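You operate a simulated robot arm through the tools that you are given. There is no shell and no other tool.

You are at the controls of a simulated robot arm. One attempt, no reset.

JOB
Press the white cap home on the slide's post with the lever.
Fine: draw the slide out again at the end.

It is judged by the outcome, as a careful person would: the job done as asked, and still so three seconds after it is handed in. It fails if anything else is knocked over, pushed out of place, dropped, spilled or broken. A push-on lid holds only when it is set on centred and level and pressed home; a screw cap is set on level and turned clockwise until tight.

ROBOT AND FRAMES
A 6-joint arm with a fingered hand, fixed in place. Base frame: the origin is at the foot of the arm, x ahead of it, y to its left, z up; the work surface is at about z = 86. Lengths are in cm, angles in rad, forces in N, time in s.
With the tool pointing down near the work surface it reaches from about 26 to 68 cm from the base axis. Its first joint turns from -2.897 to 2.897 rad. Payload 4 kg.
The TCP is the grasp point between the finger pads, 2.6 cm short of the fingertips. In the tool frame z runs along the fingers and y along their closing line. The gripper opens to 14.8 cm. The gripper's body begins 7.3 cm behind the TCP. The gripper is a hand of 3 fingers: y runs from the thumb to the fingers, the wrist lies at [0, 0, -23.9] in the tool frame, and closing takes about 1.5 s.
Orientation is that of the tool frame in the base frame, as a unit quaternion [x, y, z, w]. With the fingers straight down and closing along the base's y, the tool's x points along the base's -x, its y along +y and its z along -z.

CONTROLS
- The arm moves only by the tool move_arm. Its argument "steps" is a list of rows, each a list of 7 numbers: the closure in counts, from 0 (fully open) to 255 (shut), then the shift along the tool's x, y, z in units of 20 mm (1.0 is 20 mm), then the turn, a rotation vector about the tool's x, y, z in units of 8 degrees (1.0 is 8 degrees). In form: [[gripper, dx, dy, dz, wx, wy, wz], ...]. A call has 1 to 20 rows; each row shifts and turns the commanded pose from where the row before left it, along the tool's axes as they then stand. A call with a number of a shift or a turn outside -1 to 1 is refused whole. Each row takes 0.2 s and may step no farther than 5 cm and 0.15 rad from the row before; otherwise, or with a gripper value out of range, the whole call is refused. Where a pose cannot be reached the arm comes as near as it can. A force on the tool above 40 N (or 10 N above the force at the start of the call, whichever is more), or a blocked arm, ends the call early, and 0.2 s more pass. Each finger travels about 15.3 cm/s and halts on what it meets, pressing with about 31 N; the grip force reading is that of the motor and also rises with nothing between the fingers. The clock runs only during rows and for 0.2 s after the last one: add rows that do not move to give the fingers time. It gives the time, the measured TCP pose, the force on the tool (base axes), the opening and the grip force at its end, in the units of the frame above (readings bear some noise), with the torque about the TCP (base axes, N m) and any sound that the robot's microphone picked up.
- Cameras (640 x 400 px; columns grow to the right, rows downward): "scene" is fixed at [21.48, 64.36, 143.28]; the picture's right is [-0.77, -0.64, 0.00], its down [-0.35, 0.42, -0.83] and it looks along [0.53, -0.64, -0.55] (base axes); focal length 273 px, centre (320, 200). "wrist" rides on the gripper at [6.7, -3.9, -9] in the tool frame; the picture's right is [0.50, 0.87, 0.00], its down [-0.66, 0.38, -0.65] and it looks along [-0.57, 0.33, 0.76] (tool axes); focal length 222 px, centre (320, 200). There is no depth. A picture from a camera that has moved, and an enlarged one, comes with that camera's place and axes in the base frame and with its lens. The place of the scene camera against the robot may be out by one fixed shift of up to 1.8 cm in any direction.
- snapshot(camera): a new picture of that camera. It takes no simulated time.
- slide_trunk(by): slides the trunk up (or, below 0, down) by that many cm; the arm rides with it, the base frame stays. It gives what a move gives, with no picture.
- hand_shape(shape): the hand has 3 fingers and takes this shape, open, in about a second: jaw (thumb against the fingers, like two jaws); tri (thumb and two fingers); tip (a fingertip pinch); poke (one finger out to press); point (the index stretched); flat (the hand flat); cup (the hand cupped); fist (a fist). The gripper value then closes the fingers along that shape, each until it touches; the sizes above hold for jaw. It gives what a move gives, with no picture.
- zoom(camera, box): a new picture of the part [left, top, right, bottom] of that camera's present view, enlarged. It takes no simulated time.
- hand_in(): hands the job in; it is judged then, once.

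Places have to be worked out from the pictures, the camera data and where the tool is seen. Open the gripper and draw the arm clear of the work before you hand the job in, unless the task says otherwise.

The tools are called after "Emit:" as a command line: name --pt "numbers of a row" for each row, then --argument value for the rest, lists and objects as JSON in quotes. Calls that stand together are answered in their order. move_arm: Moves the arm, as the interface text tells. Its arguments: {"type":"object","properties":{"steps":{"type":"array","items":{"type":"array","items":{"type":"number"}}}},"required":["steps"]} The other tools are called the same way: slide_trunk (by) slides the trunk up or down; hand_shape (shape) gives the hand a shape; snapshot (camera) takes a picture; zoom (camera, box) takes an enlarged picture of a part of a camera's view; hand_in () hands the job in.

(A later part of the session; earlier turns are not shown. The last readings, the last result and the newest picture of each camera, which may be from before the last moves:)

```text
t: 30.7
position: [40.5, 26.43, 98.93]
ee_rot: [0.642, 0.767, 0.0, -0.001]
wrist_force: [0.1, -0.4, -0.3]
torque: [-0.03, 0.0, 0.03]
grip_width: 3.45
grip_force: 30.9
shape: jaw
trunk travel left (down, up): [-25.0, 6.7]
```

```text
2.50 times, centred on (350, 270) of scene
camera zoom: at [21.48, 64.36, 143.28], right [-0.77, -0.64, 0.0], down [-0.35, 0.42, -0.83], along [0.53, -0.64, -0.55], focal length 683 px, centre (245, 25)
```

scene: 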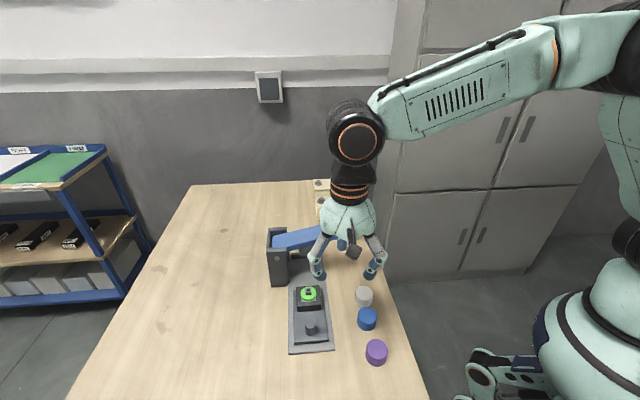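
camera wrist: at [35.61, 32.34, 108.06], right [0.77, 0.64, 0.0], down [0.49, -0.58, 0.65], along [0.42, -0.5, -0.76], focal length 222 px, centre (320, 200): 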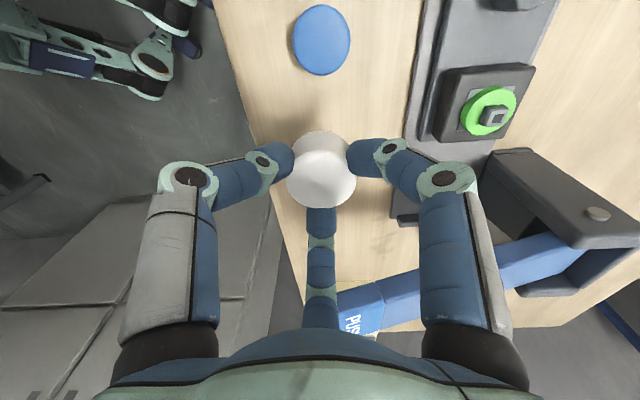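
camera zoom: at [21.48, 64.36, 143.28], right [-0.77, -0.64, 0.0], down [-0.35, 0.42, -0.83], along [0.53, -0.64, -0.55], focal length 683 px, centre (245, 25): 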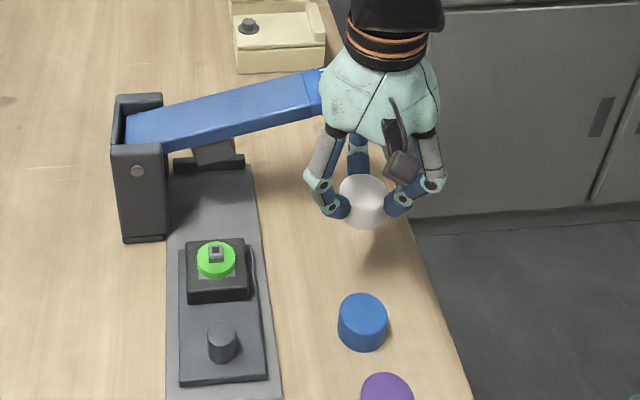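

The cap rose steady and level, at the same place in the wrist view. I'll zoom on the post from here to triangulate it.

Emit:
zoom --camera "wrist" --box '[400, 40, 560, 170]'

Emit:
zoom --camera "wrist" --box '[260, 110, 380, 230]'

Emit:
zoom --camera "scene" --box '[285, 270, 345, 330]'

```text
3.08 times, centred on (480, 105) of wrist
camera zoom: at [35.61, 32.34, 108.06], right [0.77, 0.64, 0.0], down [0.49, -0.58, 0.65], along [0.42, -0.5, -0.76], focal length 684 px, centre (-172, 492)
```

zoom: 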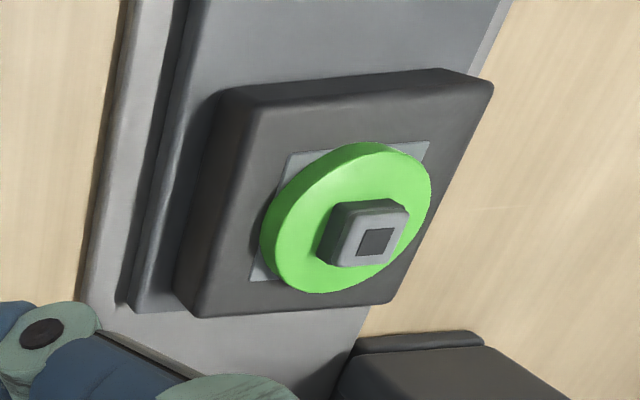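

```text
3.33 times, centred on (320, 170) of wrist
camera zoom: at [35.61, 32.34, 108.06], right [0.77, 0.64, 0.0], down [0.49, -0.58, 0.65], along [0.42, -0.5, -0.76], focal length 740 px, centre (320, 300)
```

zoom: 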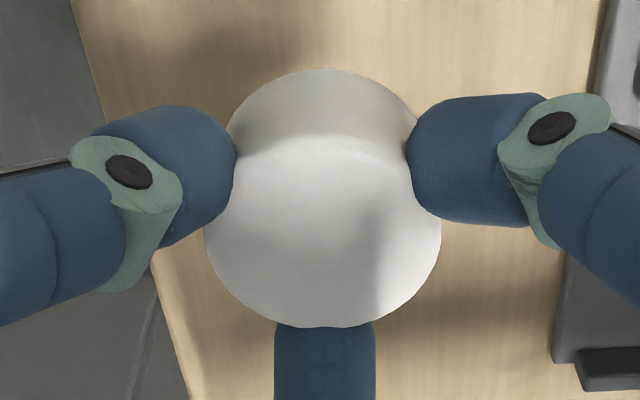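

```text
6.67 times, centred on (315, 300) of scene
camera zoom: at [21.48, 64.36, 143.28], right [-0.77, -0.64, 0.0], down [-0.35, 0.42, -0.83], along [0.53, -0.64, -0.55], focal length 1821 px, centre (353, -467)
```

zoom: 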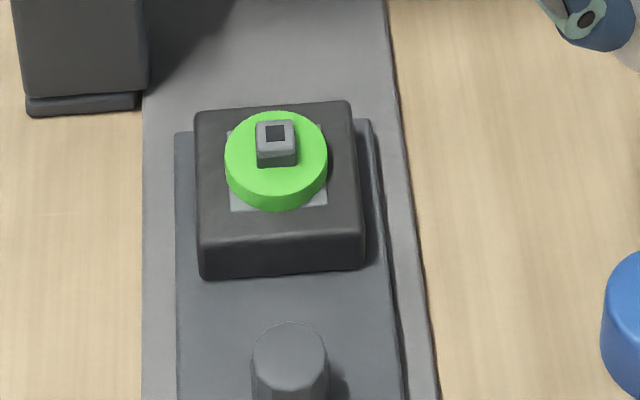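

The cap sits on the tool axis to within about 1 mm. The post is near (49.8, 36.2) with its top at z≈91.4. I'll hover high above it and refine the alignment with the wrist camera.

Emit:
move_arm --pt "215 0 0 -0.75 0 0 0" --pt "215 0 0 -0.75 0 0 0" --pt "215 0 0 -0.75 0 0 0" --pt "215 0.667 0.893 0 0 0 0" --pt "215 0.667 0.893 0 0 0 0" --pt "215 0.667 0.893 0 0 0 0" --pt "215 0.667 0.893 0 0 0 0" --pt "215 0.667 0.893 0 0 0 0" --pt "215 0.667 0.893 0 0 0 0" --pt "215 0 0 0 0 0 0" --pt "215 0 0 0 0 0 0"

Emit:
snapshot --camera "wrist"

Emit:
zoom --camera "wrist" --box '[250, 60, 390, 200]'

Emit:
zoom --camera "scene" --box '[250, 190, 410, 350]'

```text
t: 33.1
position: [49.69, 36.23, 103.49]
ee_rot: [0.642, 0.767, 0.0, 0.0]
wrist_force: [-0.5, 0.4, -0.8]
torque: [0.0, -0.01, -0.01]
grip_width: 3.48
grip_force: 31.1
shape: jaw
trunk travel left (down, up): [-25.0, 6.7]
```

```text
taken
camera wrist: at [44.81, 42.15, 112.56], right [0.77, 0.64, 0.0], down [0.49, -0.58, 0.65], along [0.42, -0.5, -0.76], focal length 222 px, centre (320, 200)
```

wrist: 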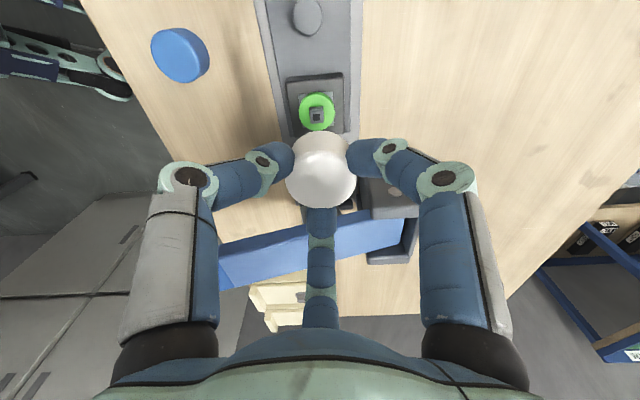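

```text
2.86 times, centred on (320, 130) of wrist
camera zoom: at [44.81, 42.15, 112.56], right [0.77, 0.64, 0.0], down [0.49, -0.58, 0.65], along [0.42, -0.5, -0.76], focal length 635 px, centre (320, 400)
```

zoom: 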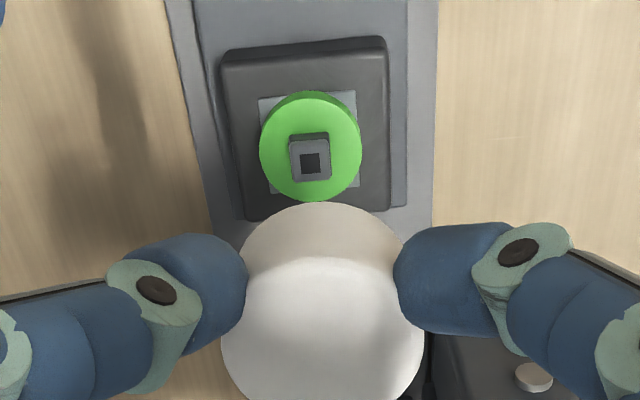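

```text
2.50 times, centred on (330, 270) of scene
camera zoom: at [21.48, 64.36, 143.28], right [-0.77, -0.64, 0.0], down [-0.35, 0.42, -0.83], along [0.53, -0.64, -0.55], focal length 683 px, centre (295, 25)
```

zoom: 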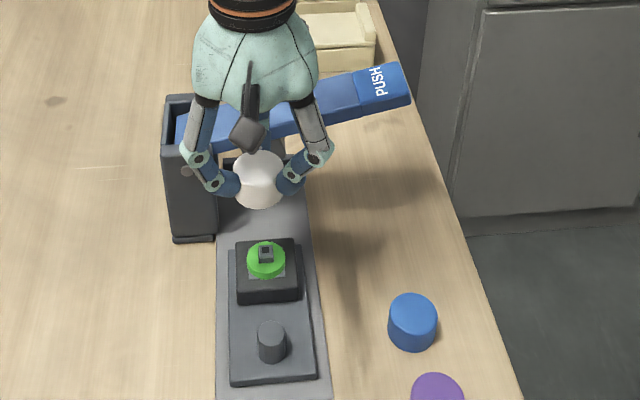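

The post top shows about 0.35–0.4 cm to the left of the cap axis in the wrist view. I'll correct that, descend 2.5 cm and check again while the post is still visible.

Emit:
move_arm --pt "215 -0.078 -0.186 0.25 0 0 0" --pt "215 0 0 0.5 0 0 0" --pt "215 0 0 0.5 0 0 0" --pt "215 0 0 0 0 0 0" --pt "215 0 0 0 0 0 0"

Emit:
zoom --camera "wrist" --box '[250, 60, 390, 200]'

Emit:
zoom --camera "scene" --box '[270, 210, 350, 310]'

```text
t: 34.3
position: [49.31, 35.9, 101.05]
ee_rot: [0.642, 0.766, 0.0, 0.0]
wrist_force: [-0.8, -0.2, 0.4]
torque: [0.02, -0.02, 0.03]
grip_width: 3.45
grip_force: 30.9
shape: jaw
trunk travel left (down, up): [-25.0, 6.7]
```

```text
2.86 times, centred on (320, 130) of wrist
camera zoom: at [44.43, 41.88, 110.04], right [0.77, 0.64, 0.0], down [0.49, -0.58, 0.65], along [0.42, -0.5, -0.76], focal length 635 px, centre (320, 400)
```

zoom: 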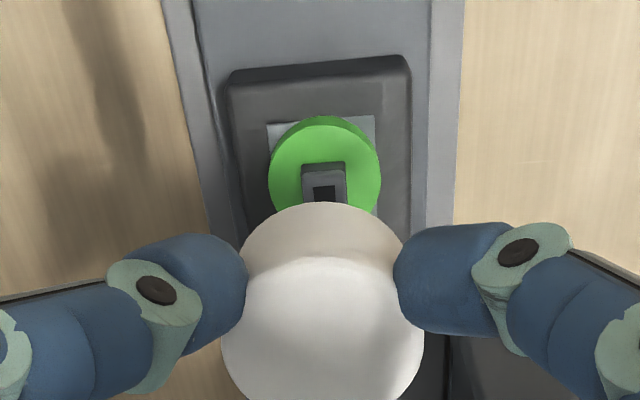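

```text
4.00 times, centred on (310, 260) of scene
camera zoom: at [21.48, 64.36, 143.28], right [-0.77, -0.64, 0.0], down [-0.35, 0.42, -0.83], along [0.53, -0.64, -0.55], focal length 1092 px, centre (360, -40)
```

zoom: 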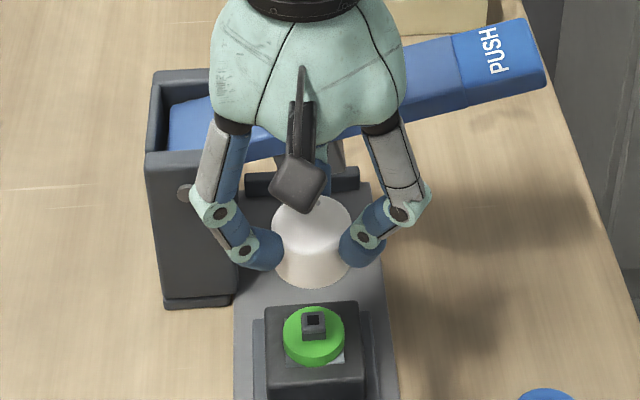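

Sideways alignment is good, but along the viewing direction (along the rail) it is less certain. I'll rise 2.5 cm and turn the hand 90° about the vertical so the wrist camera can check that axis directly.

Emit:
move_arm --pt "215 0 0 -0.6 0 0 0" --pt "215 0 0 -0.65 0 0 0" --pt "215 0 0 0 0 0 -0.9375" --pt "215 0 0 0 0 0 -0.9375" --pt "215 0 0 0 0 0 -0.9375" --pt "215 0 0 0 0 0 -0.9375" --pt "215 0 0 0 0 0 -0.9375" --pt "215 0 0 0 0 0 -0.9375" --pt "215 0 0 0 0 0 -0.9375" --pt "215 0 0 0 0 0 -0.9375" --pt "215 0 0 0 0 0 -0.9375" --pt "215 0 0 0 0 0 -0.9375" --pt "215 0 0 0 0 0 -0.9375" --pt "215 0 0 0 0 0 -0.9375" --pt "215 0 0 0 0 0 0" --pt "215 0 0 0 0 0 0"

Emit:
zoom --camera "wrist" --box '[250, 60, 390, 200]'

Emit:
snapshot --camera "scene"

```text
t: 37.7
position: [49.5, 35.96, 103.57]
ee_rot: [-0.088, 0.996, -0.001, 0.001]
wrist_force: [-0.4, 0.8, -0.7]
torque: [-0.01, 0.01, -0.03]
grip_width: 3.47
grip_force: 30.7
shape: jaw
trunk travel left (down, up): [-25.0, 6.7]
```

```text
2.86 times, centred on (320, 130) of wrist
camera zoom: at [43.51, 30.86, 112.6], right [-0.64, 0.76, 0.0], down [0.58, 0.49, 0.65], along [0.5, 0.42, -0.76], focal length 635 px, centre (320, 400)
```

zoom: 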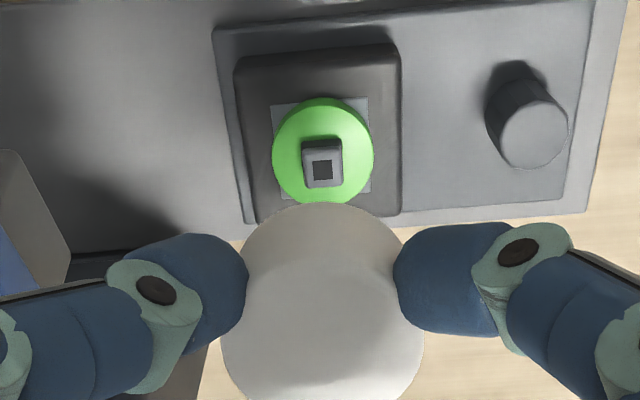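

```text
taken
```

scene: 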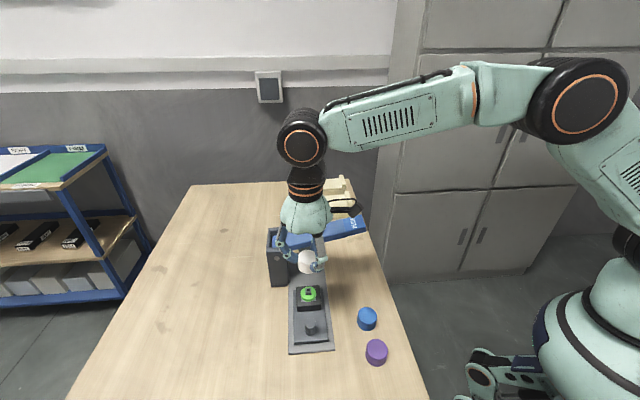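

Along the rail the post and cap axes agree within about 0.05 cm in this view. The other axis shows best in the scene camera's horizontal direction, so I'll check it there.

Emit:
zoom --camera "scene" --box '[275, 240, 345, 320]'

Emit:
snapshot --camera "wrist"

```text
5.00 times, centred on (310, 280) of scene
camera zoom: at [21.48, 64.36, 143.28], right [-0.77, -0.64, 0.0], down [-0.35, 0.42, -0.83], along [0.53, -0.64, -0.55], focal length 1366 px, centre (370, -200)
```

zoom: 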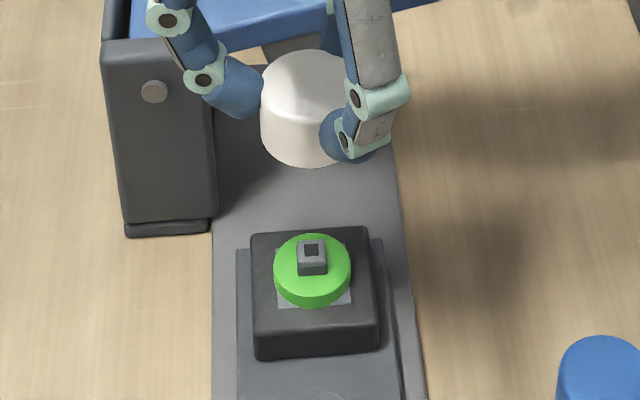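

```text
taken
camera wrist: at [43.51, 30.86, 112.6], right [-0.64, 0.76, 0.0], down [0.58, 0.49, 0.65], along [0.5, 0.42, -0.76], focal length 222 px, centre (320, 200)
```

wrist: 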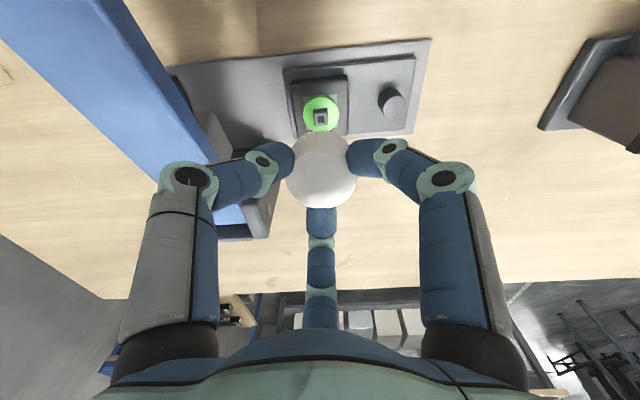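

Both cameras put the post about 0.18 cm further along (0.77, 0.64). I'll correct that and descend to just above the post.

Emit:
move_arm --pt "215 -0.09 0.023 0 0 0 0" --pt "215 0 0 0.5 0 0 0" --pt "215 0 0 0.7 0 0 0" --pt "215 0 0 0.7 0 0 0" --pt "215 0 0 0.7 0 0 0" --pt "215 0 0 0.5 0 0 0" --pt "215 0 0 0 0 0 0" --pt "215 0 0 0 0 0 0"

Emit:
zoom --camera "scene" --box '[275, 240, 345, 320]'

Emit:
snapshot --camera "wrist"

```text
t: 39.5
position: [49.73, 35.91, 97.26]
ee_rot: [-0.089, 0.996, 0.001, 0.0]
wrist_force: [-1.4, 0.0, -0.1]
torque: [0.0, -0.02, -0.02]
grip_width: 3.48
grip_force: 31.2
shape: jaw
trunk travel left (down, up): [-25.0, 6.7]
```

```text
5.00 times, centred on (310, 280) of scene
camera zoom: at [21.48, 64.36, 143.28], right [-0.77, -0.64, 0.0], down [-0.35, 0.42, -0.83], along [0.53, -0.64, -0.55], focal length 1366 px, centre (370, -200)
```

zoom: 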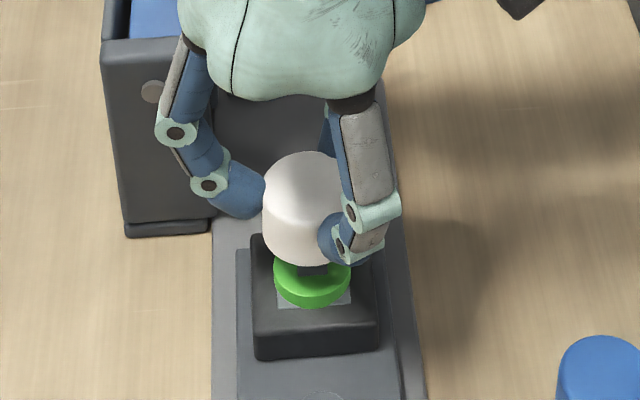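

```text
taken
camera wrist: at [43.72, 30.93, 106.34], right [-0.64, 0.77, 0.0], down [0.58, 0.49, 0.65], along [0.5, 0.42, -0.76], focal length 222 px, centre (320, 200)
```

wrist: 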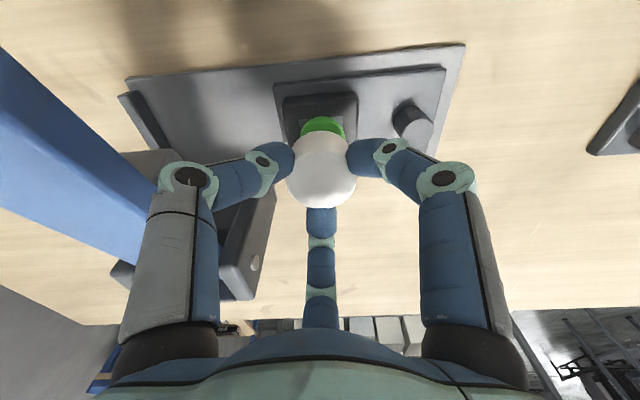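

Cap and post line up in both views now. I'll lower in 2 mm steps and watch the force.

Emit:
move_arm --pt "215 0 0 0.12 0 0 0" --pt "215 0 0 0.12 0 0 0" --pt "215 0 0 0.12 0 0 0" --pt "215 0 0 0.12 0 0 0" --pt "215 0 0 0.12 0 0 0" --pt "215 0 0 0 0 0 0"

Emit:
zoom --camera "scene" --box '[275, 240, 345, 320]'

```text
t: 40.9
position: [49.51, 35.98, 96.03]
ee_rot: [-0.088, 0.996, 0.0, 0.0]
wrist_force: [0.2, 0.2, -0.5]
torque: [0.02, -0.01, -0.02]
grip_width: 3.47
grip_force: 30.6
shape: jaw
trunk travel left (down, up): [-25.0, 6.7]
```

```text
5.00 times, centred on (310, 280) of scene
camera zoom: at [21.48, 64.36, 143.28], right [-0.77, -0.64, 0.0], down [-0.35, 0.42, -0.83], along [0.53, -0.64, -0.55], focal length 1366 px, centre (370, -200)
```

zoom: 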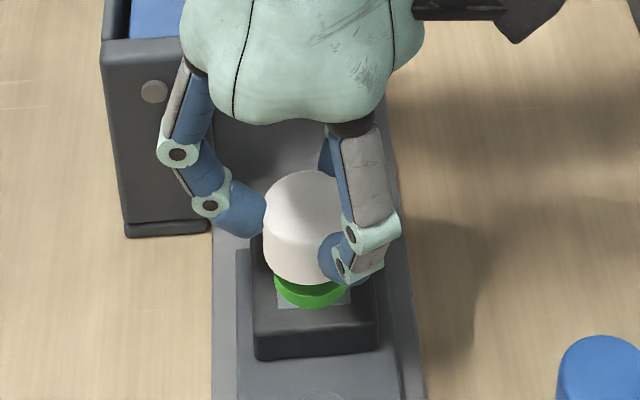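

No contact yet, so I'll keep lowering gently.

Emit:
move_arm --pt "215 0 0 0.08 0 0 0" --pt "215 0 0 0.08 0 0 0" --pt "215 0 0 0 0 0 0"

Emit:
move_arm --pt "215 0 0 0.06 0 0 0" --pt "215 0 0 0.06 0 0 0" --pt "215 0 0 0 0 0 0"

Emit:
zoom --camera "scene" --box '[275, 240, 345, 320]'

```text
t: 41.7
position: [49.61, 36.01, 95.66]
ee_rot: [-0.088, 0.996, 0.0, 0.001]
wrist_force: [-0.5, 0.5, -0.5]
torque: [-0.01, 0.0, 0.0]
grip_width: 3.47
grip_force: 30.9
shape: jaw
trunk travel left (down, up): [-25.0, 6.7]
```

```text
t: 42.5
position: [49.58, 35.98, 95.6]
ee_rot: [-0.089, 0.996, 0.0, 0.001]
wrist_force: [-0.9, -0.1, -0.6]
torque: [-0.02, 0.02, -0.01]
grip_width: 3.47
grip_force: 30.9
shape: jaw
trunk travel left (down, up): [-25.0, 6.7]
```

```text
5.00 times, centred on (310, 280) of scene
camera zoom: at [21.48, 64.36, 143.28], right [-0.77, -0.64, 0.0], down [-0.35, 0.42, -0.83], along [0.53, -0.64, -0.55], focal length 1366 px, centre (370, -200)
```

zoom: 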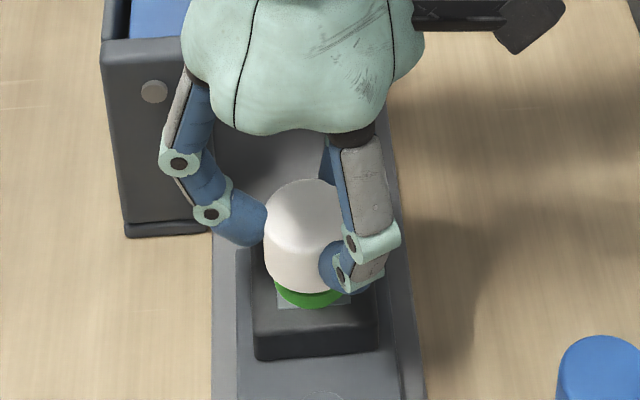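

Still no contact; the post may be entering a socket in the cap. Lowering continues in small steps.

Emit:
move_arm --pt "215 0 0 0.06 0 0 0" --pt "215 0 0 0.06 0 0 0" --pt "215 0 0 0 0 0 0"

Emit:
move_arm --pt "215 0 0 0.06 0 0 0" --pt "215 0 0 0.06 0 0 0" --pt "215 0 0 0 0 0 0"

Emit:
zoom --camera "scene" --box '[275, 240, 345, 320]'

Emit:
snapshot --camera "wrist"

```text
t: 43.3
position: [49.49, 36.12, 95.27]
ee_rot: [-0.088, 0.996, -0.001, 0.001]
wrist_force: [-0.1, 0.3, -0.7]
torque: [-0.01, 0.01, 0.02]
grip_width: 3.44
grip_force: 30.5
shape: jaw
trunk travel left (down, up): [-25.0, 6.7]
```

```text
t: 44.1
position: [49.65, 35.99, 95.03]
ee_rot: [-0.087, 0.996, 0.0, 0.001]
wrist_force: [0.6, 1.1, 0.0]
torque: [-0.01, -0.02, 0.0]
grip_width: 3.44
grip_force: 31.0
shape: jaw
trunk travel left (down, up): [-25.0, 6.7]
```

```text
5.00 times, centred on (310, 280) of scene
camera zoom: at [21.48, 64.36, 143.28], right [-0.77, -0.64, 0.0], down [-0.35, 0.42, -0.83], along [0.53, -0.64, -0.55], focal length 1366 px, centre (370, -200)
```

zoom: 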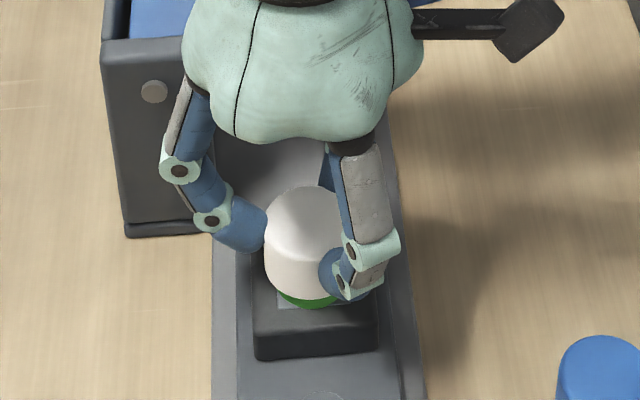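

```text
taken
camera wrist: at [43.72, 30.96, 104.12], right [-0.64, 0.77, 0.0], down [0.58, 0.49, 0.65], along [0.5, 0.42, -0.76], focal length 222 px, centre (320, 200)
```

wrist: 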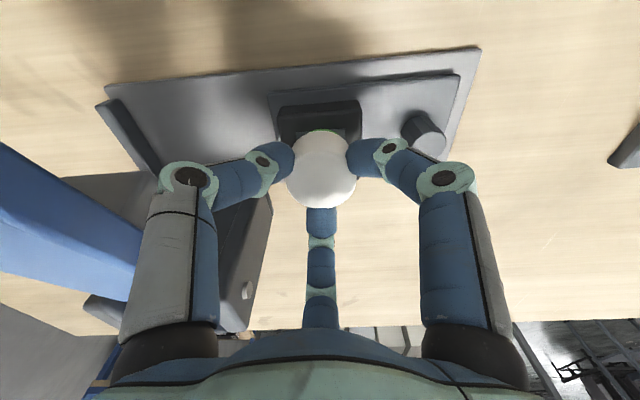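

Emit:
move_arm --pt "215 0 0 0.06 0 0 0" --pt "215 0 0 0.06 0 0 0" --pt "215 0 0 0 0 0 0"

Emit:
move_arm --pt "215 0 0 0.06 0 0 0" --pt "215 0 0 0.06 0 0 0" --pt "215 0 0 0 0 0 0"

Emit:
zoom --camera "scene" --box '[275, 240, 345, 320]'

```text
t: 44.9
position: [49.58, 36.02, 94.98]
ee_rot: [-0.088, 0.996, 0.0, 0.001]
wrist_force: [1.4, 1.0, 12.2]
torque: [-0.02, -0.03, 0.01]
grip_width: 3.48
grip_force: 31.2
shape: jaw
trunk travel left (down, up): [-25.0, 6.7]
```

```text
t: 45.7
position: [49.69, 35.96, 94.71]
ee_rot: [-0.087, 0.996, 0.001, 0.002]
wrist_force: [4.1, 1.5, 22.9]
torque: [0.03, -0.06, 0.01]
grip_width: 3.52
grip_force: 30.8
shape: jaw
trunk travel left (down, up): [-25.0, 6.7]
```

```text
5.00 times, centred on (310, 280) of scene
camera zoom: at [21.48, 64.36, 143.28], right [-0.77, -0.64, 0.0], down [-0.35, 0.42, -0.83], along [0.53, -0.64, -0.55], focal length 1366 px, centre (370, -200)
```

zoom: 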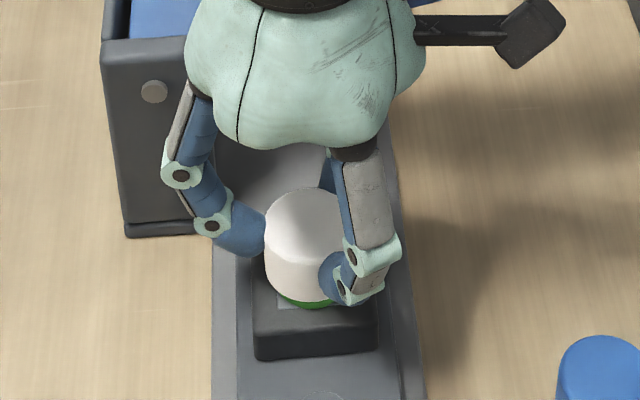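

The cap is in contact with the post (23 N, almost no torque, so it is centred). I'll ease off the load and open the fingers gradually.

Emit:
move_arm --pt "215 0 0 -0.09 0 0 0" --pt "205 0 0 0 0 0 0" --pt "195 0 0 0 0 0 0" --pt "185 0 0 0 0 0 0" --pt "175 0 0 0 0 0 0" --pt "160 0 0 0 0 0 0" --pt "150 0 0 0 0 0 0" --pt "150 0 0 0 0 0 0"

Emit:
zoom --camera "scene" --box '[275, 240, 345, 320]'

Emit:
zoom --camera "wrist" --box '[240, 90, 400, 230]'

```text
t: 47.5
position: [49.6, 36.06, 94.79]
ee_rot: [-0.088, 0.996, 0.0, 0.0]
wrist_force: [0.2, -0.4, 0.4]
torque: [0.02, 0.0, 0.03]
grip_width: 6.08
grip_force: 0.0
shape: jaw
trunk travel left (down, up): [-25.0, 6.7]
```

```text
5.00 times, centred on (310, 280) of scene
camera zoom: at [21.48, 64.36, 143.28], right [-0.77, -0.64, 0.0], down [-0.35, 0.42, -0.83], along [0.53, -0.64, -0.55], focal length 1366 px, centre (370, -200)
```

zoom: 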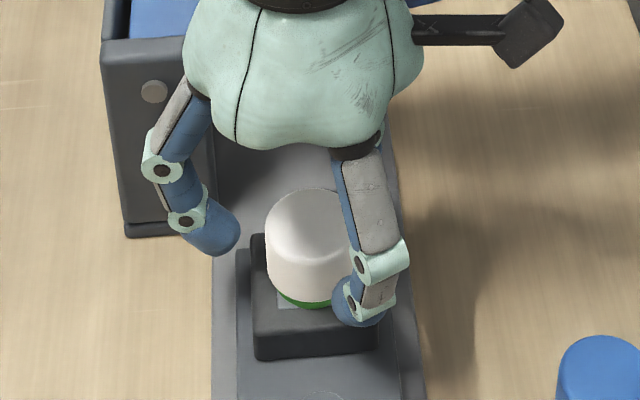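

```text
2.86 times, centred on (320, 160) of wrist
camera zoom: at [43.7, 30.95, 103.81], right [-0.64, 0.77, 0.0], down [0.58, 0.49, 0.65], along [0.5, 0.42, -0.76], focal length 635 px, centre (320, 314)
```

zoom: 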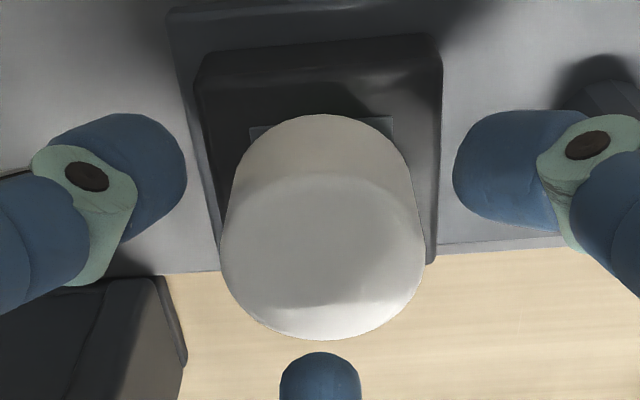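

The cap stands on the post by itself. I'll raise the hand straight up and check that it is level.

Emit:
move_arm --pt "150 0 0 -0.3 0 0 0" --pt "150 0 0 -0.6 0 0 0" --pt "150 0 0 -0.8 0 0 0" --pt "150 0 0 -0.9 0 0 0" --pt "150 0 0 -0.9 0 0 0" --pt "150 0 0 -0.9 0 0 0" --pt "150 0 0 0 0 0 0"

Emit:
zoom --camera "scene" --box '[275, 240, 345, 320]'

Emit:
zoom --camera "wrist" --box '[240, 60, 400, 200]'

```text
t: 49.1
position: [49.56, 35.96, 103.46]
ee_rot: [-0.088, 0.996, 0.0, 0.001]
wrist_force: [-0.2, 0.2, -0.2]
torque: [0.0, 0.0, 0.0]
grip_width: 6.04
grip_force: 0.0
shape: jaw
trunk travel left (down, up): [-25.0, 6.7]
```

```text
5.00 times, centred on (310, 280) of scene
camera zoom: at [21.48, 64.36, 143.28], right [-0.77, -0.64, 0.0], down [-0.35, 0.42, -0.83], along [0.53, -0.64, -0.55], focal length 1366 px, centre (370, -200)
```

zoom: 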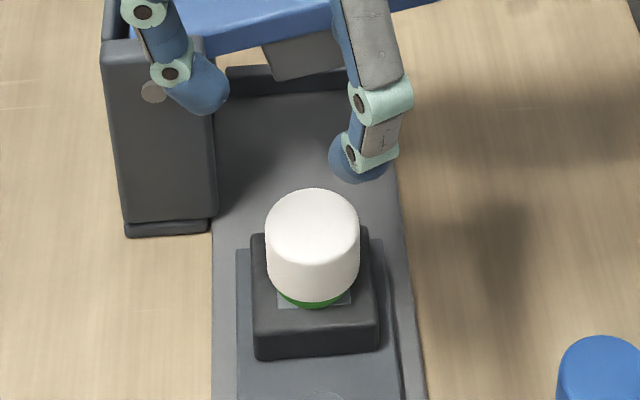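

```text
2.86 times, centred on (320, 130) of wrist
camera zoom: at [43.69, 30.93, 112.63], right [-0.64, 0.76, 0.0], down [0.58, 0.49, 0.65], along [0.5, 0.42, -0.76], focal length 635 px, centre (320, 400)
```

zoom: 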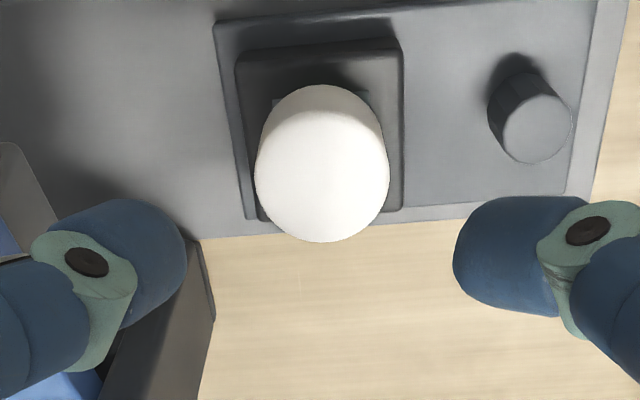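

The cap is centred and level on the post. Next I'll grip the slide's knob again, at about (44.4, 41.35), with the same outward tilt.

Emit:
move_arm --pt "150 0 0 -0.3 0 0 0.982" --pt "150 0 0 0 0 0 0.982" --pt "150 0 0 0 0 0 0.982" --pt "150 0 0 0 0 0 0.982" --pt "150 0 0 0 0 0 0.982" --pt "150 0 0 0 0 0 0.982" --pt "150 0 0 0 0 0 0.982" --pt "150 0 0 0 0 -0.833 0" --pt "150 0 0 0 0 -0.833 0" --pt "150 0 0 0 0 -0.833 0" --pt "150 0.848 0.014 0.026 0 0 0" --pt "150 0.848 0.014 0.026 0 0 0" --pt "150 0.848 0.014 0.026 0 0 0" --pt "150 0.848 0.014 0.026 0 0 0" --pt "150 0.848 0.014 0.026 0 0 0" --pt "150 0.848 0.014 0.026 0 0 0" --pt "165 0.848 0.014 0.026 0 0 0" --pt "180 0 0 0.3 0 0 0" --pt "180 0 0 0 0 0 0"

Emit:
snapshot --camera "wrist"

Emit:
snapshot --camera "scene"

```text
t: 53.1
position: [42.16, 43.79, 99.31]
ee_rot: [0.376, 0.91, -0.066, 0.161]
wrist_force: [0.5, -0.8, -0.3]
torque: [0.04, 0.0, 0.01]
grip_width: 4.39
grip_force: 0.1
shape: jaw
trunk travel left (down, up): [-25.0, 6.7]
```

```text
taken
camera wrist: at [32.69, 47.66, 105.43], right [0.28, 0.94, -0.17], down [0.54, -0.01, 0.84], along [0.79, -0.33, -0.52], focal length 222 px, centre (320, 200)
```

wrist: 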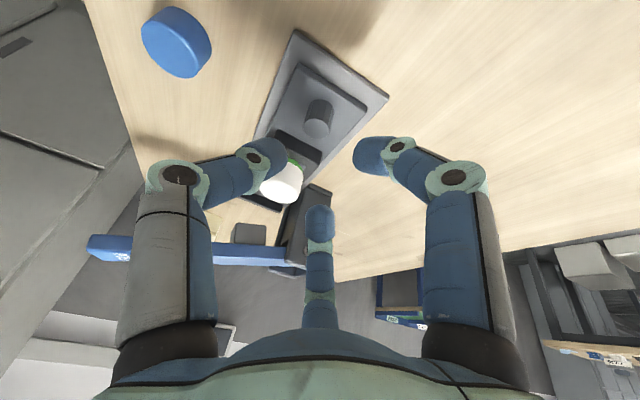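

```text
taken
```

scene: 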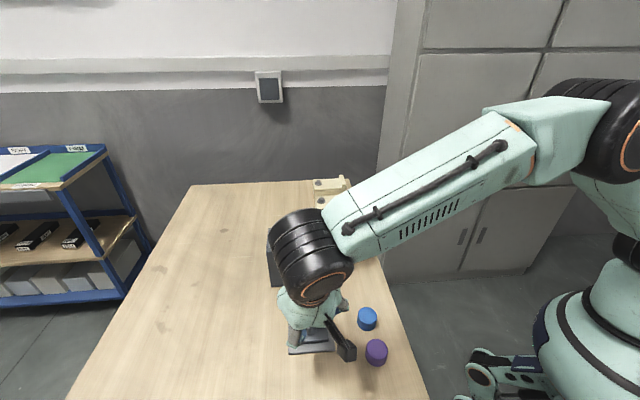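

Knob on the tool axis and the cap is clear behind it. I'll advance 6.4 cm and check.

Emit:
move_arm --pt "180 0 0 0.8 0 0 0" --pt "180 0 0 0.8 0 0 0" --pt "180 0 0 0.8 0 0 0" --pt "180 0 0 0.8 0 0 0" --pt "180 0 0 0 0 0 0"

Emit:
zoom --camera "wrist" --box '[200, 60, 440, 260]'

```text
t: 54.3
position: [43.6, 42.24, 93.28]
ee_rot: [0.377, 0.91, -0.066, 0.161]
wrist_force: [-0.3, -0.3, -0.5]
torque: [0.01, -0.03, 0.04]
grip_width: 4.41
grip_force: 0.0
shape: jaw
trunk travel left (down, up): [-25.0, 6.7]
```

```text
2.00 times, centred on (320, 160) of wrist
camera zoom: at [34.25, 46.12, 99.42], right [0.28, 0.94, -0.17], down [0.54, -0.01, 0.84], along [0.79, -0.33, -0.52], focal length 444 px, centre (320, 280)
```

zoom: 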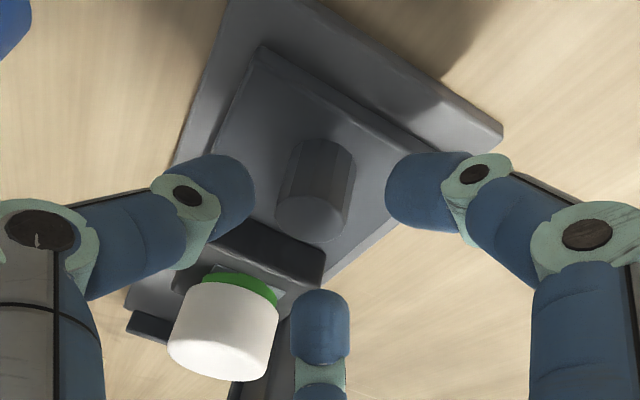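

Emit:
move_arm --pt "180 -0.05 -0.09 0.4 0 0 0" --pt "180 0 0 0.43 0 0 0" --pt "180 0 0 0 0 0 0" --pt "200 0 0 0 0 0 0" --pt "225 0 0 0 0 0 0" --pt "245 0 0 0 0 0 0" --pt "245 0 0 0 0 0 0" --pt "245 0 0 0 0 0 0"

Emit:
zoom --camera "wrist" --box '[200, 60, 440, 260]'

```text
t: 56.1
position: [44.0, 41.59, 91.55]
ee_rot: [0.375, 0.91, -0.067, 0.161]
wrist_force: [0.2, -2.4, -6.3]
torque: [0.11, 0.19, -0.07]
grip_width: 1.85
grip_force: 30.6
shape: jaw
trunk travel left (down, up): [-25.0, 6.7]
```

```text
2.00 times, centred on (320, 160) of wrist
camera zoom: at [34.63, 45.53, 97.81], right [0.28, 0.94, -0.17], down [0.54, -0.01, 0.84], along [0.79, -0.33, -0.52], focal length 444 px, centre (320, 280)
```

zoom: 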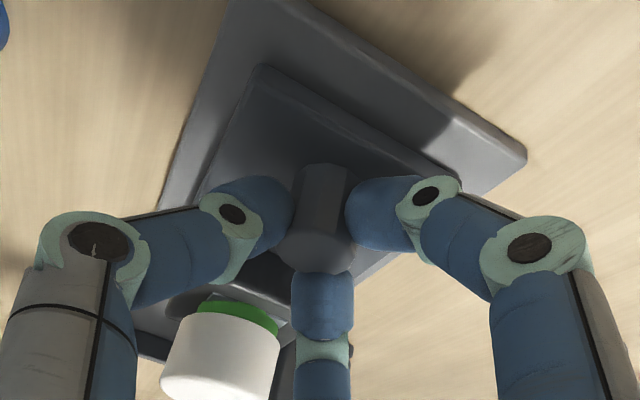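

Knob gripped. I'll push the slide in smoothly for the first 7 cm.

Emit:
move_arm --pt "245 -0.1 0 0.037 0 0 0" --pt "245 -0.2 0 0.073 0 0 0" --pt "245 -0.3 0 0.109 0 0 0" --pt "245 -0.4 0 0.146 0 0 0" --pt "245 -0.4 0 0.146 0 0 0" --pt "245 -0.4 0 0.146 0 0 0" --pt "245 -0.4 0 0.146 0 0 0" --pt "245 -0.4 0 0.146 0 0 0" --pt "245 -0.3 0 0.109 0 0 0" --pt "245 -0.2 0 0.073 0 0 0" --pt "245 -0.15 0 0.055 0 0 0" --pt "245 0 0 0 0 0 0"

Emit:
snapshot --camera "wrist"

Emit:
zoom --camera "wrist" --box '[200, 80, 440, 300]'

```text
t: 58.7
position: [48.95, 36.93, 91.68]
ee_rot: [0.376, 0.91, -0.067, 0.16]
wrist_force: [-0.7, -0.5, -10.3]
torque: [0.14, 0.18, -0.03]
grip_width: 1.88
grip_force: 30.5
shape: jaw
trunk travel left (down, up): [-25.0, 6.7]
```

```text
taken
camera wrist: at [39.53, 40.67, 97.84], right [0.28, 0.94, -0.17], down [0.54, -0.01, 0.84], along [0.79, -0.33, -0.52], focal length 222 px, centre (320, 200)
```

wrist: 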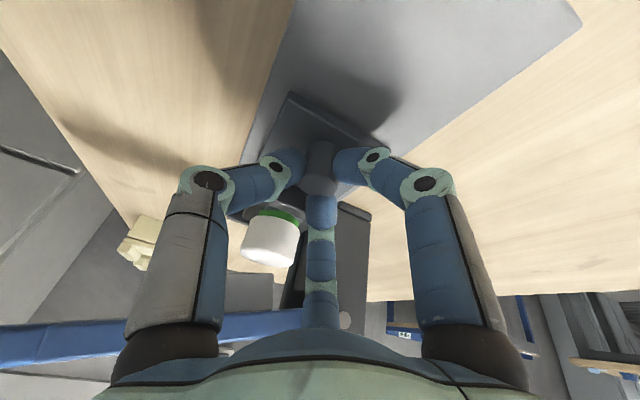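

```text
1.82 times, centred on (320, 190) of wrist
camera zoom: at [39.53, 40.67, 97.84], right [0.28, 0.94, -0.17], down [0.54, -0.01, 0.84], along [0.79, -0.33, -0.52], focal length 404 px, centre (320, 218)
```

zoom: 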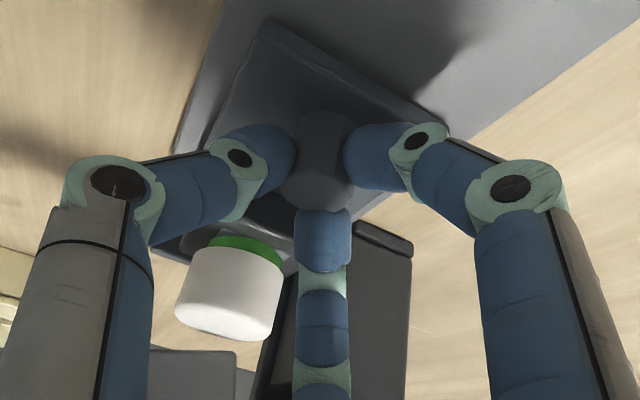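

Emit:
move_arm --pt "245 -0.1 0 0.06 0 0 0" --pt "245 -0.15 0 0.065 0 0 0" --pt "245 -0.2 0 0.073 0 0 0" --pt "245 -0.2 0 0.073 0 0 0" --pt "245 -0.15 0 0.055 0 0 0" --pt "245 -0.1 0 0.037 0 0 0" --pt "245 0 0 0 0 0 0"

Emit:
zoom --camera "wrist" --box '[200, 80, 440, 300]'

Emit:
zoom --camera "scene" --box '[250, 190, 370, 320]'

```text
t: 60.3
position: [50.31, 35.46, 91.58]
ee_rot: [0.375, 0.911, -0.065, 0.162]
wrist_force: [-0.1, -0.3, -4.8]
torque: [0.14, 0.16, 0.0]
grip_width: 1.91
grip_force: 31.3
shape: jaw
trunk travel left (down, up): [-25.0, 6.7]
```

```text
1.82 times, centred on (320, 190) of wrist
camera zoom: at [40.88, 39.28, 97.81], right [0.28, 0.94, -0.17], down [0.54, -0.01, 0.84], along [0.79, -0.33, -0.52], focal length 404 px, centre (320, 218)
```

zoom: 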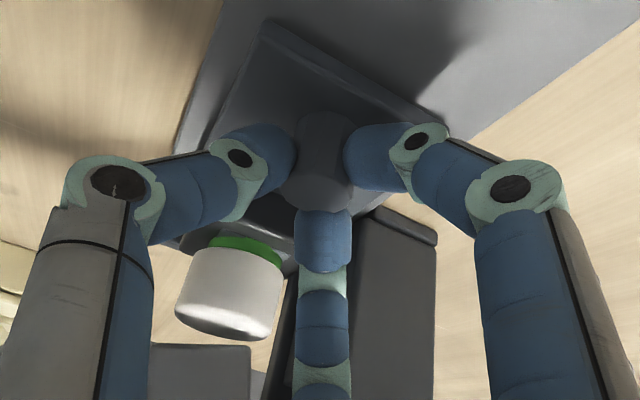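

```text
3.08 times, centred on (310, 255) of scene
camera zoom: at [21.48, 64.36, 143.28], right [-0.77, -0.64, 0.0], down [-0.35, 0.42, -0.83], along [0.53, -0.64, -0.55], focal length 840 px, centre (351, 31)
```

zoom: 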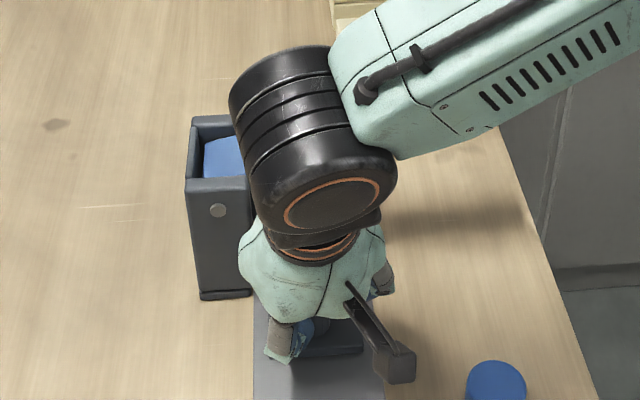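

The cap is moving under the ram. The last 1.5 cm or so I'll take in small steps, checking the force and that the cap stays upright.

Emit:
move_arm --pt "245 -0.1 0 0.037 0 0 0" --pt "245 -0.1 0 0.037 0 0 0" --pt "245 -0.1 0 0.037 0 0 0" --pt "245 0 0 0 0 0 0"

Emit:
zoom --camera "wrist" --box '[200, 80, 440, 300]'

```text
t: 61.3
position: [50.8, 34.92, 91.59]
ee_rot: [0.376, 0.91, -0.066, 0.16]
wrist_force: [-0.8, -1.1, -5.3]
torque: [0.14, 0.19, -0.04]
grip_width: 1.87
grip_force: 30.9
shape: jaw
trunk travel left (down, up): [-25.0, 6.7]
```

```text
1.82 times, centred on (320, 190) of wrist
camera zoom: at [41.34, 38.85, 97.82], right [0.28, 0.94, -0.17], down [0.54, -0.01, 0.84], along [0.79, -0.33, -0.52], focal length 404 px, centre (320, 218)
```

zoom: 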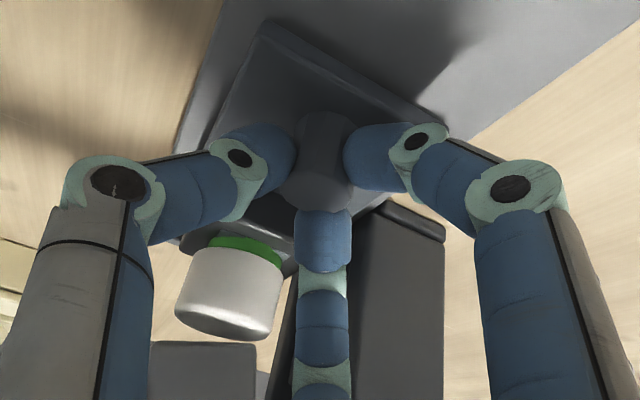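

Emit:
move_arm --pt "245 -0.1 0 0.037 0 0 0" --pt "245 -0.1 0 0.037 0 0 0" --pt "245 -0.08 0 0.029 0 0 0" --pt "245 0 0 0 0 0 0"

Emit:
zoom --camera "wrist" --box '[200, 80, 440, 300]'

```text
t: 62.3
position: [51.26, 34.6, 91.53]
ee_rot: [0.377, 0.91, -0.066, 0.161]
wrist_force: [1.3, 0.3, -2.4]
torque: [0.13, 0.13, 0.0]
grip_width: 1.88
grip_force: 30.8
shape: jaw
trunk travel left (down, up): [-25.0, 6.7]
```

```text
1.82 times, centred on (320, 190) of wrist
camera zoom: at [41.74, 38.41, 97.8], right [0.28, 0.94, -0.17], down [0.54, -0.01, 0.84], along [0.79, -0.33, -0.52], focal length 404 px, centre (320, 218)
```

zoom: 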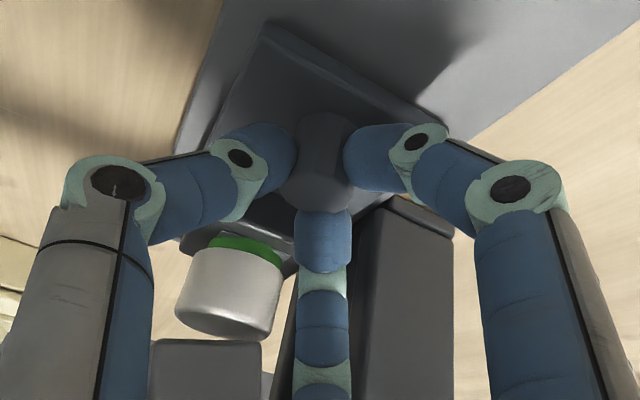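

Emit:
move_arm --pt "245 -0.08 0 0.029 0 0 0" --pt "245 -0.08 0 0.029 0 0 0" --pt "245 -0.08 0 0.029 0 0 0" --pt "245 0 0 0 0 0 0"

Emit:
zoom --camera "wrist" --box '[200, 80, 440, 300]'

```text
t: 63.3
position: [51.42, 34.2, 91.56]
ee_rot: [0.376, 0.91, -0.065, 0.161]
wrist_force: [-1.4, 1.8, -0.2]
torque: [0.22, 0.22, 0.0]
grip_width: 1.88
grip_force: 31.5
shape: jaw
trunk travel left (down, up): [-25.0, 6.7]
```

```text
1.82 times, centred on (320, 190) of wrist
camera zoom: at [42.07, 38.09, 97.8], right [0.28, 0.95, -0.17], down [0.54, -0.01, 0.84], along [0.79, -0.33, -0.52], focal length 404 px, centre (320, 218)
```

zoom: 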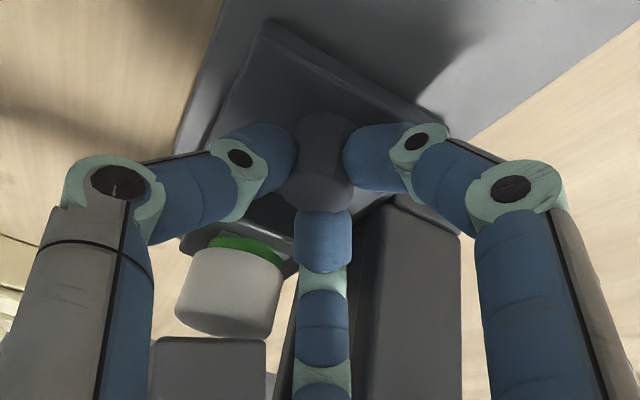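

Emit:
move_arm --pt "245 -0.08 0 0.029 0 0 0" --pt "245 -0.08 0 0.029 0 0 0" --pt "245 0 0 0 0 0 0"

Emit:
zoom --camera "wrist" --box '[200, 80, 440, 300]'

```text
t: 64.1
position: [51.57, 34.06, 91.61]
ee_rot: [0.376, 0.91, -0.065, 0.162]
wrist_force: [-12.0, 14.2, 1.8]
torque: [0.61, 0.41, -0.09]
grip_width: 1.85
grip_force: 31.0
shape: jaw
trunk travel left (down, up): [-25.0, 6.7]
```

```text
1.82 times, centred on (320, 190) of wrist
camera zoom: at [42.19, 37.99, 97.82], right [0.28, 0.95, -0.17], down [0.54, -0.01, 0.84], along [0.79, -0.33, -0.52], focal length 404 px, centre (320, 218)
```

zoom: 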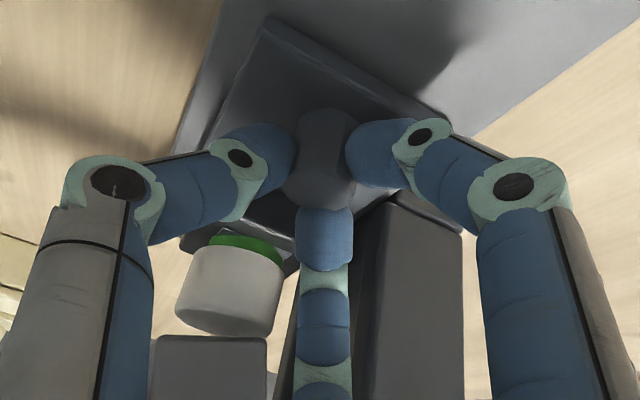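

About 18 N along the rail: the slide is back at its inner stop (10.5 cm of travel) with the cap upright. I'll ease off, release and back away.

Emit:
move_arm --pt "245 0.07 0 -0.025 0 0 0" --pt "230 0 0 0 0 0 0" --pt "210 0 0 0 0 0 0" --pt "195 0 0 0 0 0 0" --pt "180 0 0 -0.05 0 0 0" --pt "180 0 0 -0.3 0 0 0" --pt "180 0 0 -0.6 0 0 0" --pt "180 0 0 -0.8 0 0 0" --pt "180 0 0 -0.8 0 0 0" --pt "180 0 0 -0.8 0 0 0" --pt "180 0 0 -0.8 0 0 0" --pt "180 0 0 0 0 0 0"

Emit:
snapshot --camera "wrist"

Emit:
zoom --camera "wrist" --box '[220, 80, 400, 260]'

```text
t: 66.7
position: [49.54, 36.02, 99.39]
ee_rot: [0.376, 0.91, -0.066, 0.16]
wrist_force: [0.8, 1.2, 0.5]
torque: [-0.02, 0.03, 0.02]
grip_width: 4.31
grip_force: 0.0
shape: jaw
trunk travel left (down, up): [-25.0, 6.7]
```

```text
taken
camera wrist: at [40.27, 39.95, 105.63], right [0.28, 0.94, -0.17], down [0.54, -0.01, 0.84], along [0.79, -0.33, -0.52], focal length 222 px, centre (320, 200)
```

wrist: 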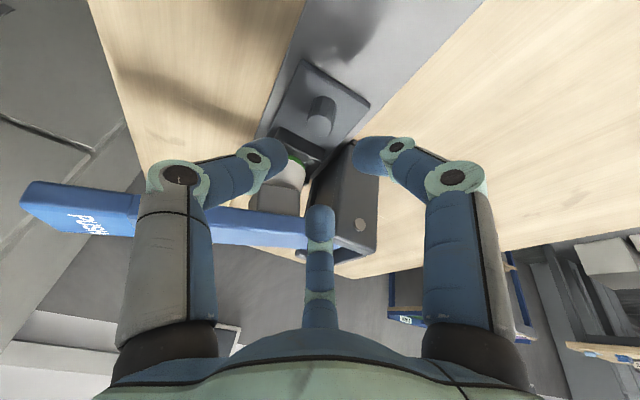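

```text
2.22 times, centred on (310, 170) of wrist
camera zoom: at [40.27, 39.95, 105.63], right [0.28, 0.94, -0.17], down [0.54, -0.01, 0.84], along [0.79, -0.33, -0.52], focal length 494 px, centre (342, 267)
```

zoom: 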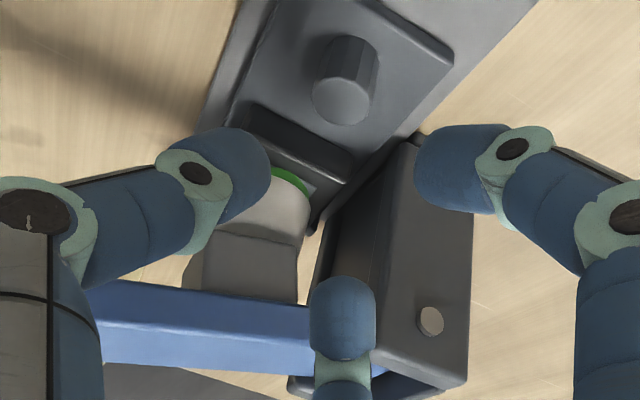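

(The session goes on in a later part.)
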